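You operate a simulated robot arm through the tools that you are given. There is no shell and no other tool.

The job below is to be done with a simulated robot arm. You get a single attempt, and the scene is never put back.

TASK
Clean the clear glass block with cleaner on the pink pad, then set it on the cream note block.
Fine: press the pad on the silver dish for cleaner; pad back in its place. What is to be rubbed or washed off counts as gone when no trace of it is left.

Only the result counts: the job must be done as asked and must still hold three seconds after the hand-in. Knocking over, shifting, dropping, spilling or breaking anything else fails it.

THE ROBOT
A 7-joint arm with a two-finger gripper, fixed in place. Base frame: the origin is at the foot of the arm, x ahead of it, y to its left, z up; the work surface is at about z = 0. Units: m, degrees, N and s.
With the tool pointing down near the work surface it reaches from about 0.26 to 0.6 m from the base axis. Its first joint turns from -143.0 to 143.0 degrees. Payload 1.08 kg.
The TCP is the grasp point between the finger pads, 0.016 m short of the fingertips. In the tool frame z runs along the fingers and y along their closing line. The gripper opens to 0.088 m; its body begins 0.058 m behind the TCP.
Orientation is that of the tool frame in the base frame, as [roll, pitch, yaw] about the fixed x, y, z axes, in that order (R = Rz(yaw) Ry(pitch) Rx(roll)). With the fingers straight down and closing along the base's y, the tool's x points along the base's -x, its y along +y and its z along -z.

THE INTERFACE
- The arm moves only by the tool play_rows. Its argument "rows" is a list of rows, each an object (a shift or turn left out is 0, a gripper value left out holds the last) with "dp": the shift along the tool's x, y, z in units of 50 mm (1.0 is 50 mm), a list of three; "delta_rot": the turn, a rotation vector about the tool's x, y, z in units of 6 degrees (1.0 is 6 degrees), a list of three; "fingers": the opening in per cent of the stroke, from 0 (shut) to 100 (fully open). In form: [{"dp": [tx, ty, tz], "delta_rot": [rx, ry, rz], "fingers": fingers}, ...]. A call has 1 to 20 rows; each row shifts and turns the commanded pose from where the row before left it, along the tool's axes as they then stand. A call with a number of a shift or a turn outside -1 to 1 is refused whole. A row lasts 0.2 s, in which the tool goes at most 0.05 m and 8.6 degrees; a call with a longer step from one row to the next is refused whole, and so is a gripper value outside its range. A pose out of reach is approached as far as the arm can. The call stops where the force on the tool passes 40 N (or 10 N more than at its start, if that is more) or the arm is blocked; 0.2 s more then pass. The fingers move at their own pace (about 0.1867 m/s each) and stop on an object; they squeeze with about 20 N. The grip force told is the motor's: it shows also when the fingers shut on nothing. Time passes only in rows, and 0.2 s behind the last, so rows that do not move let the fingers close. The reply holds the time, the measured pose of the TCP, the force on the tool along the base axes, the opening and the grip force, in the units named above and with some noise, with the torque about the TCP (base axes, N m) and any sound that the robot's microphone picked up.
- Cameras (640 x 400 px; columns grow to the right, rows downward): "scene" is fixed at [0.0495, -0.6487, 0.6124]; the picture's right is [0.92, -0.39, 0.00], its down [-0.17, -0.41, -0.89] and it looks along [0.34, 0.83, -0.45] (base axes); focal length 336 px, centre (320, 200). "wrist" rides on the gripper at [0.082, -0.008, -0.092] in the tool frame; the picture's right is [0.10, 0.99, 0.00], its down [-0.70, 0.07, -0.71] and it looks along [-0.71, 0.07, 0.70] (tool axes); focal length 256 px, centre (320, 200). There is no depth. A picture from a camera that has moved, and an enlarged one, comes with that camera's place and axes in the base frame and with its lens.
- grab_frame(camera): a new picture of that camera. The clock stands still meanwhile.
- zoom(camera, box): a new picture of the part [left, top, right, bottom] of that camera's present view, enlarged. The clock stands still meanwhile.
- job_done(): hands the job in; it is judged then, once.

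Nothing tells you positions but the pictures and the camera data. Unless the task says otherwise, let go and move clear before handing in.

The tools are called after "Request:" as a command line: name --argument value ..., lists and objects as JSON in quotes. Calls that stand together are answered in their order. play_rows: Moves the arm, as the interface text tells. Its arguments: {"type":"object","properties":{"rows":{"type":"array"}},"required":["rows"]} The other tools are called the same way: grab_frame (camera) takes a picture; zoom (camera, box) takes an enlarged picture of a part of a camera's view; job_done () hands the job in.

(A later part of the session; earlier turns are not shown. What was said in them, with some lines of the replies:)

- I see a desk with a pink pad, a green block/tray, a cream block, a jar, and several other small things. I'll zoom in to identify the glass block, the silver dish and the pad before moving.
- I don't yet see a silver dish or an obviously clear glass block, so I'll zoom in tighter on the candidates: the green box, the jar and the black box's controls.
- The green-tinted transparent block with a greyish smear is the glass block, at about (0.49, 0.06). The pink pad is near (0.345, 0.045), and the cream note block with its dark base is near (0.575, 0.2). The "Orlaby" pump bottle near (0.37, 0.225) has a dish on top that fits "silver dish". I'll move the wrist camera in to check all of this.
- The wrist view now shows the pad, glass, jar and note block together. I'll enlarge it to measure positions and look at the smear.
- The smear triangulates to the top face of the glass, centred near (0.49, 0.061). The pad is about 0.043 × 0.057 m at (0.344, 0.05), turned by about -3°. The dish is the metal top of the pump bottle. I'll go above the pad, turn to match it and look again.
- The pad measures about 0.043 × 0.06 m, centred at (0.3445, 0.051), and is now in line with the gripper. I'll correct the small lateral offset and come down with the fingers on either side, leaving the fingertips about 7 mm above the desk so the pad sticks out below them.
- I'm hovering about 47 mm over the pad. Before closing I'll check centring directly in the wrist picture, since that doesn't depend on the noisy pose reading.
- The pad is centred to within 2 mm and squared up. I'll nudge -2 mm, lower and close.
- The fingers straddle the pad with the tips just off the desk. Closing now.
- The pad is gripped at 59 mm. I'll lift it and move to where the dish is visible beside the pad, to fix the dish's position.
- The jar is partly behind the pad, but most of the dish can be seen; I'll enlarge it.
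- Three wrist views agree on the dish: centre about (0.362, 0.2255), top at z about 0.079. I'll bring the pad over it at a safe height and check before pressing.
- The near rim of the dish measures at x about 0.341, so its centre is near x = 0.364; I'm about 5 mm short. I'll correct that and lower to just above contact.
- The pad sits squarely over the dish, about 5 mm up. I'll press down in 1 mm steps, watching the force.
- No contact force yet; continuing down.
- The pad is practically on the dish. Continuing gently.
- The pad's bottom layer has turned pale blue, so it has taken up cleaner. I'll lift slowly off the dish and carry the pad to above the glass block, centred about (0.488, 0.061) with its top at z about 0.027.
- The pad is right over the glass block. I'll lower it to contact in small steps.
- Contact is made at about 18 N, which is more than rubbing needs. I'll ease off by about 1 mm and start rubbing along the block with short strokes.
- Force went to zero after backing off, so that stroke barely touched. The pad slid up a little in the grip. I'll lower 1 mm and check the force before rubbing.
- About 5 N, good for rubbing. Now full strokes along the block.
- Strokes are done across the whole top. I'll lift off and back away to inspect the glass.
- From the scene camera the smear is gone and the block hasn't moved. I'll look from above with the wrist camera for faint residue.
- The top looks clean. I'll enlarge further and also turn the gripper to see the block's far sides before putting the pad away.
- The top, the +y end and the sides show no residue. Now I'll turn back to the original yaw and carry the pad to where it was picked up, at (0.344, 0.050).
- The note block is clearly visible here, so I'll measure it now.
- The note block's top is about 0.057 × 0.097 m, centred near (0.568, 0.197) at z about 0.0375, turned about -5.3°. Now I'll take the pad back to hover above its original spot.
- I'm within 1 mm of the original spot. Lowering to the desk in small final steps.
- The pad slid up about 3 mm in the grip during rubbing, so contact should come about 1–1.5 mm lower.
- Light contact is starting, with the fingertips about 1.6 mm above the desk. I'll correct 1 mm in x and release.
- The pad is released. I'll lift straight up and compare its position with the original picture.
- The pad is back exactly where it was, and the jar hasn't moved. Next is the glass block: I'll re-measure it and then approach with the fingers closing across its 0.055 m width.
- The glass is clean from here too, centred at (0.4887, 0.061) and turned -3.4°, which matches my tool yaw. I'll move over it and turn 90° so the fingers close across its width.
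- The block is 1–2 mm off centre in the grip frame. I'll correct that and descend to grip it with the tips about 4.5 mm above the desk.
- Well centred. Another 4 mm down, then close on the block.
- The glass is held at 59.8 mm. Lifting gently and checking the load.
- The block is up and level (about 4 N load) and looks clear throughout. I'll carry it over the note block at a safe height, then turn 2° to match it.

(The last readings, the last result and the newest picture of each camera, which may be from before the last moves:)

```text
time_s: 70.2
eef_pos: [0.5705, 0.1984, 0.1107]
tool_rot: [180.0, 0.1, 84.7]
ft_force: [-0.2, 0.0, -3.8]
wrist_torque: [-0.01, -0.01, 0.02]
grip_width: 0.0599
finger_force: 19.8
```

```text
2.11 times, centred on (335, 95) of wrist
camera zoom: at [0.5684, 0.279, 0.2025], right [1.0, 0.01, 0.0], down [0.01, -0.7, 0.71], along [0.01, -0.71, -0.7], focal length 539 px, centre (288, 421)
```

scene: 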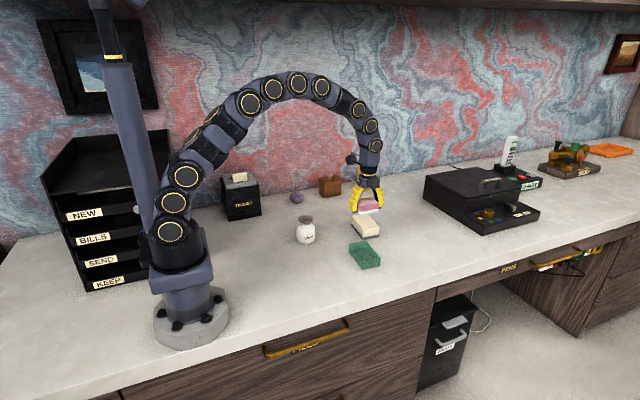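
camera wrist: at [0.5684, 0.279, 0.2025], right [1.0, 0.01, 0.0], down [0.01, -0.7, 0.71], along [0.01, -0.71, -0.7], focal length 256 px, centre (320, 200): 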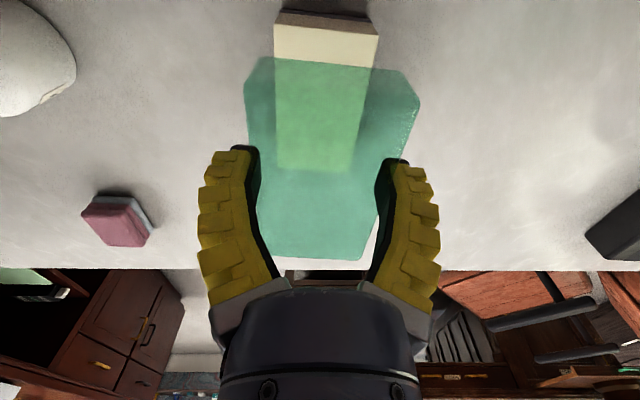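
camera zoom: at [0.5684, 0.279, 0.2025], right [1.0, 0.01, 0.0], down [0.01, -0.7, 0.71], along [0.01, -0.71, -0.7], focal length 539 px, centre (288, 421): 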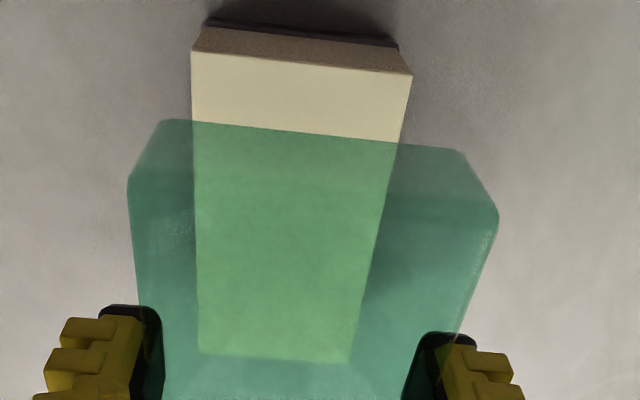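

The note block is centred beneath the glass to within 1 mm and squared up. Lowering; contact is expected at TCP z about 0.057.

Request:
play_rows --rows '[{"dp": [0, 0, 0.3]}, {"dp": [0, 0, 0.3]}, {"dp": [0, 0, 0.2]}, {"dp": [0, 0, 0.1]}, {"dp": [0, 0, 0]}]'

Request:
grab_frame --camera "wrist"

Request:
zoom --camera "scene" --box '[330, 180, 400, 250]'

```text
time_s: 71.4
eef_pos: [0.5696, 0.1974, 0.0663]
tool_rot: [179.9, 0.1, 84.8]
ft_force: [1.3, 0.3, -3.8]
wrist_torque: [-0.02, -0.03, 0.0]
grip_width: 0.0598
finger_force: 20.0
```

```text
taken
camera wrist: at [0.5683, 0.2796, 0.1575], right [1.0, 0.01, 0.0], down [0.01, -0.7, 0.71], along [0.01, -0.71, -0.7], focal length 256 px, centre (320, 200)
```

wrist: 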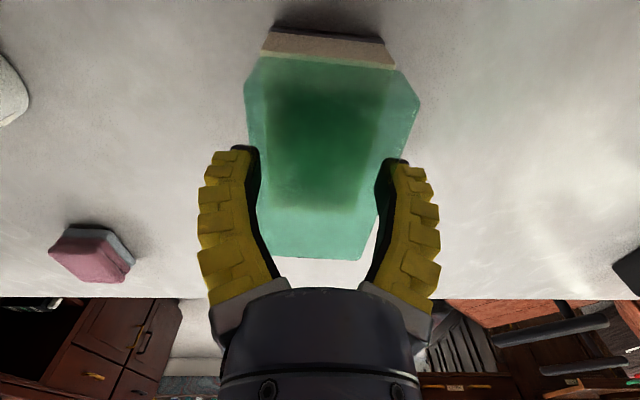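

```text
5.71 times, centred on (365, 215) of scene
camera zoom: at [0.0495, -0.6487, 0.6124], right [0.92, -0.39, 0.0], down [-0.17, -0.41, -0.89], along [0.34, 0.83, -0.45], focal length 1922 px, centre (63, 114)
```

zoom: 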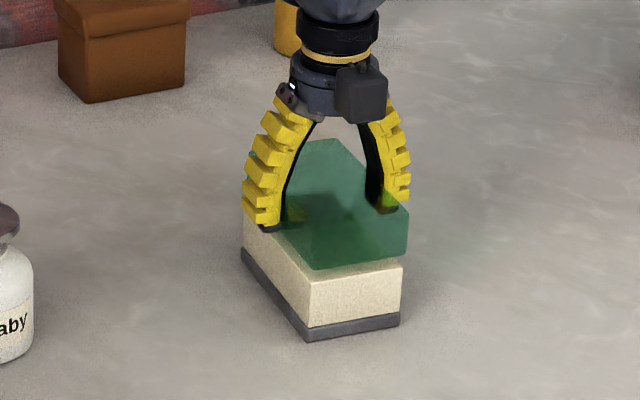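

Nearly there and well aligned. Small steps until the weight transfers.

Request:
play_rows --rows '[{"dp": [0, 0, 0.04]}, {"dp": [0, 0, 0.04]}, {"dp": [0, 0, 0.03]}, {"dp": [0, 0, 0]}]'

Request:
play_rows --rows '[{"dp": [0, 0, 0.02]}, {"dp": [0, 0, 0]}]'

Request:
play_rows --rows '[{"dp": [0, 0, 0.02]}, {"dp": [0, 0, 0]}]'

```text
time_s: 72.4
eef_pos: [0.5702, 0.1971, 0.0599]
tool_rot: [-180.0, 0.0, 84.7]
ft_force: [0.3, 0.2, -4.3]
wrist_torque: [0.03, -0.02, 0.02]
grip_width: 0.06
finger_force: 20.4
```

```text
time_s: 73.0
eef_pos: [0.5717, 0.1973, 0.0598]
tool_rot: [-180.0, 0.1, 84.6]
ft_force: [-0.3, 0.4, -5.1]
wrist_torque: [0.0, -0.01, 0.0]
grip_width: 0.0601
finger_force: 19.7
```

```text
time_s: 73.6
eef_pos: [0.5702, 0.1971, 0.0592]
tool_rot: [180.0, 0.0, 84.7]
ft_force: [-0.3, 1.1, -4.6]
wrist_torque: [0.01, -0.05, -0.01]
grip_width: 0.06
finger_force: 20.2
```

Request:
play_rows --rows '[{"dp": [0, 0, 0.02]}, {"dp": [0, 0, 0]}]'

Request:
play_rows --rows '[{"dp": [0, 0, 0.016]}, {"dp": [0, 0, 0]}]'

Request:
zoom --camera "scene" --box '[340, 200, 390, 250]'

Request:
grab_frame --camera "wrist"

```text
time_s: 74.2
eef_pos: [0.5714, 0.1971, 0.0599]
tool_rot: [179.7, -0.1, 84.8]
ft_force: [-1.2, 0.6, 6.6]
wrist_torque: [-0.22, 0.17, -0.04]
grip_width: 0.0603
finger_force: 20.1
```

```text
time_s: 74.8
eef_pos: [0.5726, 0.1987, 0.0573]
tool_rot: [179.7, -0.2, 84.6]
ft_force: [3.8, 1.8, 11.4]
wrist_torque: [0.01, -0.01, 0.01]
grip_width: 0.0606
finger_force: 19.6
```

```text
8.00 times, centred on (365, 225) of scene
camera zoom: at [0.0495, -0.6487, 0.6124], right [0.92, -0.39, 0.0], down [-0.17, -0.41, -0.89], along [0.34, 0.83, -0.45], focal length 2691 px, centre (-40, 0)
```

zoom: 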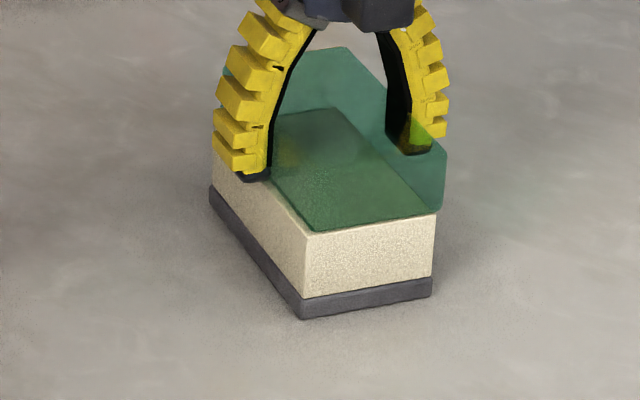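

```text
taken
camera wrist: at [0.5698, 0.2798, 0.149], right [1.0, 0.01, 0.0], down [0.0, -0.71, 0.71], along [0.01, -0.71, -0.71], focal length 256 px, centre (320, 200)
```

wrist: 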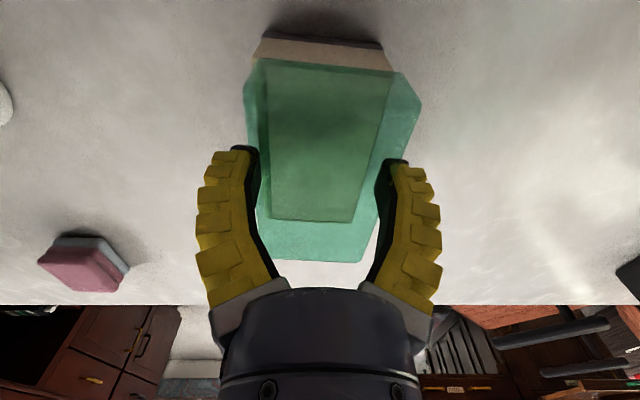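

The glass rests on the note block and its weight has transferred. I'll ease off slightly, then release gently.

Request:
play_rows --rows '[{"dp": [0, 0, -0.014]}, {"dp": [0, 0, 0]}]'

```text
time_s: 75.4
eef_pos: [0.5703, 0.1976, 0.0572]
tool_rot: [-179.8, 0.1, 84.7]
ft_force: [1.2, -0.3, 5.4]
wrist_torque: [0.19, -0.11, -0.07]
grip_width: 0.0607
finger_force: 20.3
```

Request:
play_rows --rows '[{"dp": [0, 0, -0.008]}, {"dp": [0, 0, 0]}, {"fingers": 73}, {"fingers": 78}, {"fingers": 88}, {"fingers": 100}, {"fingers": 100}]'

Request:
grab_frame --camera "wrist"

Request:
zoom --camera "scene" --box '[340, 200, 390, 250]'

```text
time_s: 77.0
eef_pos: [0.5695, 0.1981, 0.0592]
tool_rot: [179.9, 0.0, 84.7]
ft_force: [-0.1, 0.1, -0.8]
wrist_torque: [0.03, 0.03, -0.01]
grip_width: 0.0878
finger_force: 0.0
```

```text
taken
camera wrist: at [0.5683, 0.2792, 0.1498], right [1.0, 0.01, 0.0], down [0.01, -0.7, 0.71], along [0.01, -0.71, -0.7], focal length 256 px, centre (320, 200)
```

wrist: 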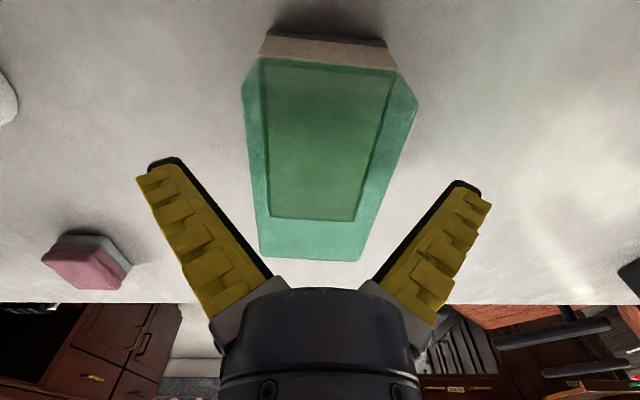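

```text
8.00 times, centred on (365, 225) of scene
camera zoom: at [0.0495, -0.6487, 0.6124], right [0.92, -0.39, 0.0], down [-0.17, -0.41, -0.89], along [0.34, 0.83, -0.45], focal length 2691 px, centre (-40, 0)
```

zoom: 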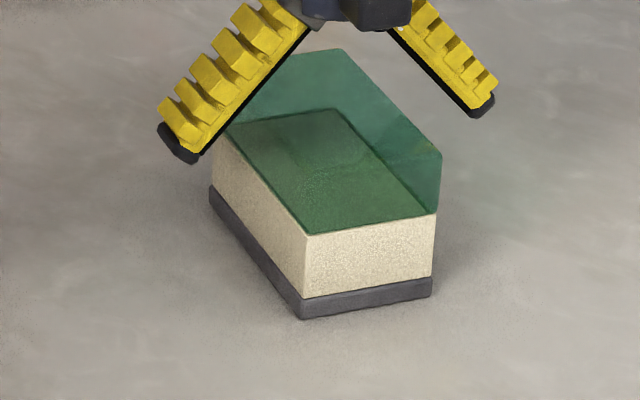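

The glass sits squarely on the note block. Lifting straight up and clear, then a final inspection.

Request:
play_rows --rows '[{"dp": [0, 0, -0.2]}, {"dp": [0, 0, -0.5]}, {"dp": [0, 0, -0.6]}, {"dp": [0, 0, -0.6]}, {"dp": [-0.4, -0.6, -0.5]}, {"dp": [-0.4, -0.6, -0.5]}, {"dp": [-0.4, -0.6, -0.3]}, {"dp": [0, 0, 0]}]'

Request:
grab_frame --camera "scene"

Request:
zoom --camera "scene" --box '[335, 190, 395, 250]'

Request:
grab_frame --camera "wrist"

```text
time_s: 78.8
eef_pos: [0.4748, 0.1481, 0.2182]
tool_rot: [180.0, 0.0, 84.7]
ft_force: [-0.8, -0.6, 0.1]
wrist_torque: [-0.01, 0.02, 0.0]
grip_width: 0.0879
finger_force: 0.0
```

```text
taken
```

scene: 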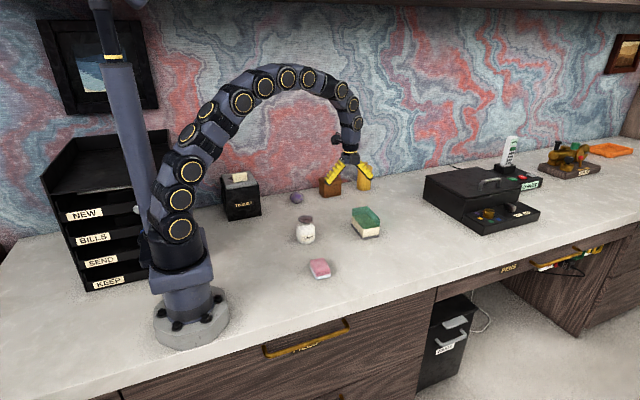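

```text
6.67 times, centred on (365, 220) of scene
camera zoom: at [0.0495, -0.6487, 0.6124], right [0.92, -0.39, 0.0], down [-0.17, -0.41, -0.89], along [0.34, 0.83, -0.45], focal length 2243 px, centre (20, 67)
```

zoom: 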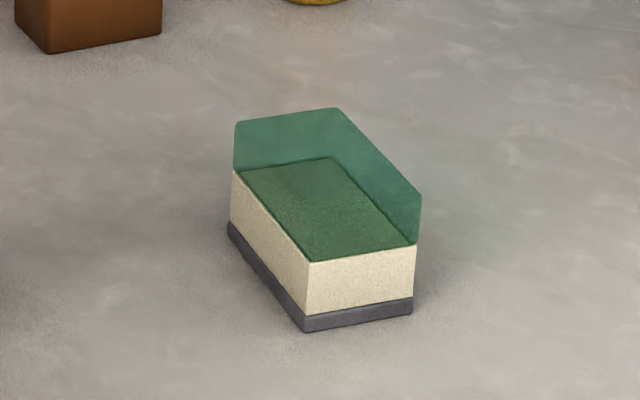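

```text
taken
camera wrist: at [0.4727, 0.2298, 0.3106], right [1.0, 0.01, 0.0], down [0.01, -0.7, 0.71], along [0.01, -0.71, -0.7], focal length 256 px, centre (320, 200)
```

wrist: 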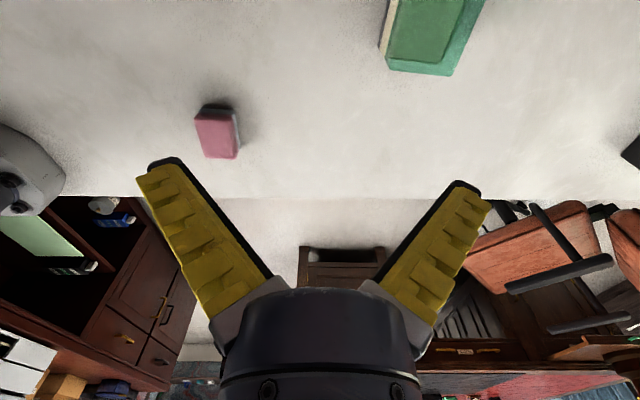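

I'll take one more close look at the glass for any faint residue.

Request:
zoom --camera "scene" --box '[353, 203, 377, 228]'

Request:
zoom --camera "wrist" --box '[370, 0, 500, 85]'

```text
16.00 times, centred on (365, 216) of scene
camera zoom: at [0.0495, -0.6487, 0.6124], right [0.92, -0.39, 0.0], down [-0.17, -0.41, -0.89], along [0.34, 0.83, -0.45], focal length 5382 px, centre (-400, -48)
```

zoom: 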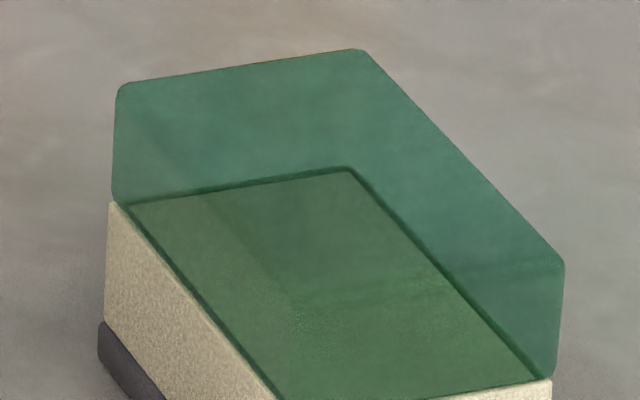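

```text
4.71 times, centred on (435, 42) of wrist
camera zoom: at [0.4727, 0.2298, 0.3106], right [1.0, 0.01, 0.0], down [0.01, -0.7, 0.71], along [0.01, -0.71, -0.7], focal length 1205 px, centre (-221, 941)
```

zoom: 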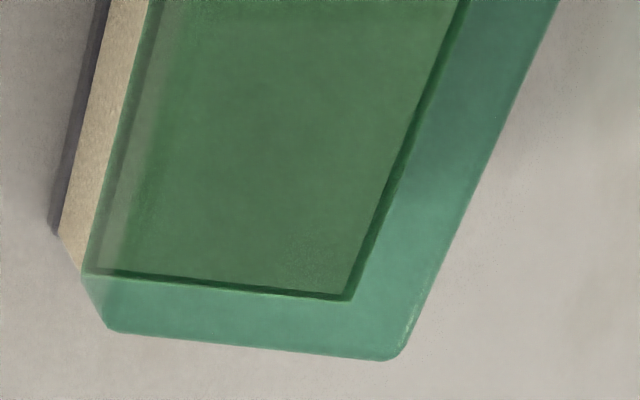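

No residue shows in either view. As a last check I'll turn the wrist back and view the whole top of the block from the other direction.

Request:
play_rows --rows '[{"dp": [0, 0.4, -0.4], "delta_rot": [0, 0, -1]}, {"dp": [0, 0, -0.2], "delta_rot": [0, 0, -1]}, {"delta_rot": [0, 0, -1]}, {"delta_rot": [0, 0, -1]}, {"delta_rot": [0, 0, -1]}, {"delta_rot": [0, 0, -1]}, {"delta_rot": [0, 0, -1]}, {"delta_rot": [0, 0, -1]}, {"delta_rot": [0, 0, -1]}, {"delta_rot": [0, 0, -1]}, {"delta_rot": [0, 0, -1]}, {"delta_rot": [0, 0, -1]}, {"delta_rot": [0, 0, -1]}, {"delta_rot": [0, 0, -1]}, {"delta_rot": [0, 0, -1]}, {"delta_rot": [0, 0, -0.3]}, {"dp": [0, 0, 0]}]'

Request:
grab_frame --camera "wrist"

```text
time_s: 82.4
eef_pos: [0.4959, 0.1435, 0.2492]
tool_rot: [-180.0, -0.1, 176.6]
ft_force: [-0.2, -0.1, -0.7]
wrist_torque: [-0.02, 0.01, -0.01]
grip_width: 0.0881
finger_force: 0.0
```

```text
taken
camera wrist: at [0.4126, 0.1391, 0.3399], right [-0.04, 1.0, 0.0], down [0.7, 0.03, 0.71], along [0.71, 0.03, -0.7], focal length 256 px, centre (320, 200)
```

wrist: 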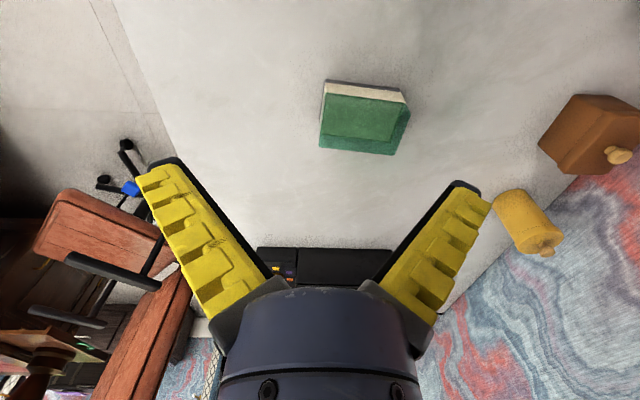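

Request:
zoom --camera "wrist" --box '[310, 70, 420, 165]'

Request:
zoom --camera "scene" --box '[270, 160, 430, 290]'

```text
4.21 times, centred on (365, 118) of wrist
camera zoom: at [0.4126, 0.1391, 0.3399], right [-0.04, 1.0, 0.0], down [0.7, 0.03, 0.71], along [0.71, 0.03, -0.7], focal length 1078 px, centre (130, 547)
```

zoom: 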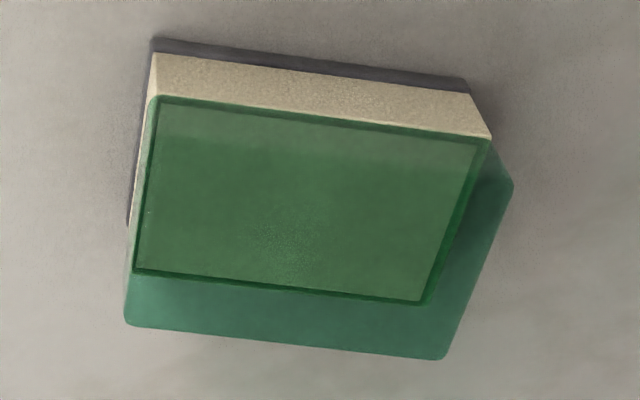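

```text
3.08 times, centred on (350, 225) of scene
camera zoom: at [0.0495, -0.6487, 0.6124], right [0.92, -0.39, 0.0], down [-0.17, -0.41, -0.89], along [0.34, 0.83, -0.45], focal length 1035 px, centre (228, 123)
```

zoom: 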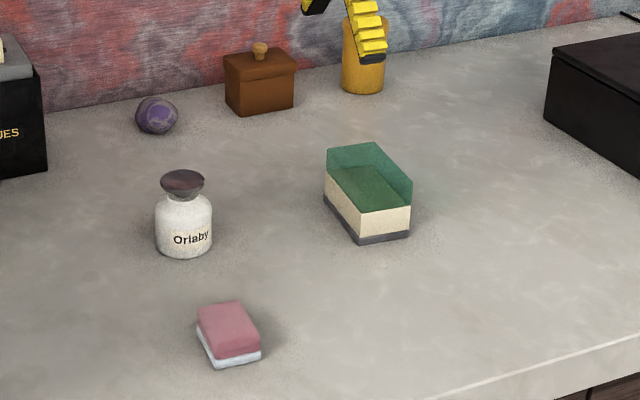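

Everything is in place. One faint speckle shows in the glass in this view, so I'll enlarge it to tell whether it is render grain or residue.

Request:
zoom --camera "wrist" --box '[335, 100, 400, 150]'

Request:
play_rows --rows '[{"dp": [0.4, 0.4, 0]}, {"dp": [0.4, 0.4, 0]}, {"dp": [0, 0, 0]}]'

Request:
grab_frame --camera "wrist"

```text
8.00 times, centred on (368, 125) of wrist
camera zoom: at [0.4126, 0.1391, 0.3399], right [-0.04, 1.0, 0.0], down [0.7, 0.03, 0.71], along [0.71, 0.03, -0.7], focal length 2048 px, centre (-60, 800)
```

zoom: 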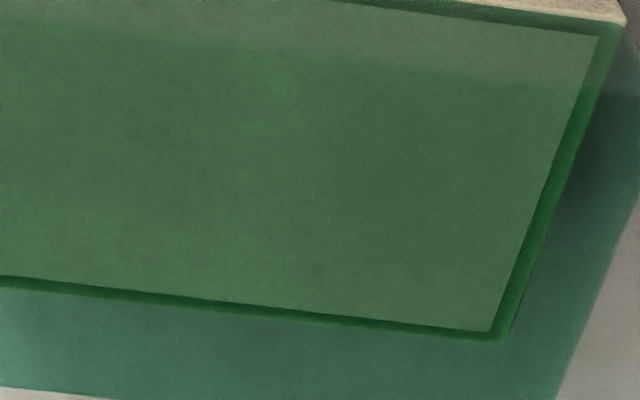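

```text
time_s: 83.2
eef_pos: [0.4591, 0.1885, 0.2493]
tool_rot: [-179.9, 0.0, 176.5]
ft_force: [0.1, -0.5, -0.3]
wrist_torque: [-0.02, 0.01, 0.02]
grip_width: 0.0878
finger_force: 0.0
```

```text
taken
camera wrist: at [0.3758, 0.1837, 0.3403], right [-0.04, 1.0, 0.0], down [0.7, 0.03, 0.71], along [0.71, 0.03, -0.7], focal length 256 px, centre (320, 200)
```

wrist: 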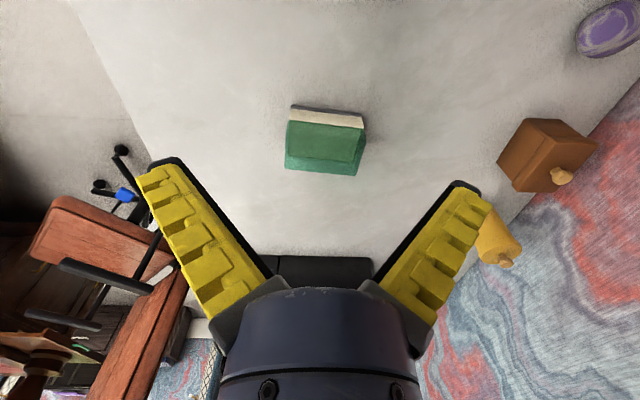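

The enlarged view shows the speckle was only render grain, and the glass is clear. It sits squarely on the cream note block, the pad is back in its place, the bottle hasn't moved, and the gripper is open and clear, so I'm handing in.

Request:
job_done

```text
The job is handed in.
```

The job is handed in: the glass block is clean and sits squarely on the cream note block. I checked it with both cameras from several angles and saw no trace of the smear.

- **Cleaner:** I took the silver dish to be the metal top of the "Orlaby" pump bottle. When I pressed the pink pad on it, the pad's bottom layer turned pale blue.
- **Rubbing:** The smear was only on the block's top face. I rubbed the whole of that face until it was gone.
- **Pad:** It is back in its original spot, matching the first picture. Its bottom layer is still pale blue from the cleaner.
- **Everything else:** Nothing else was knocked or moved in any picture I took, and the gripper was open and clear when I handed in.
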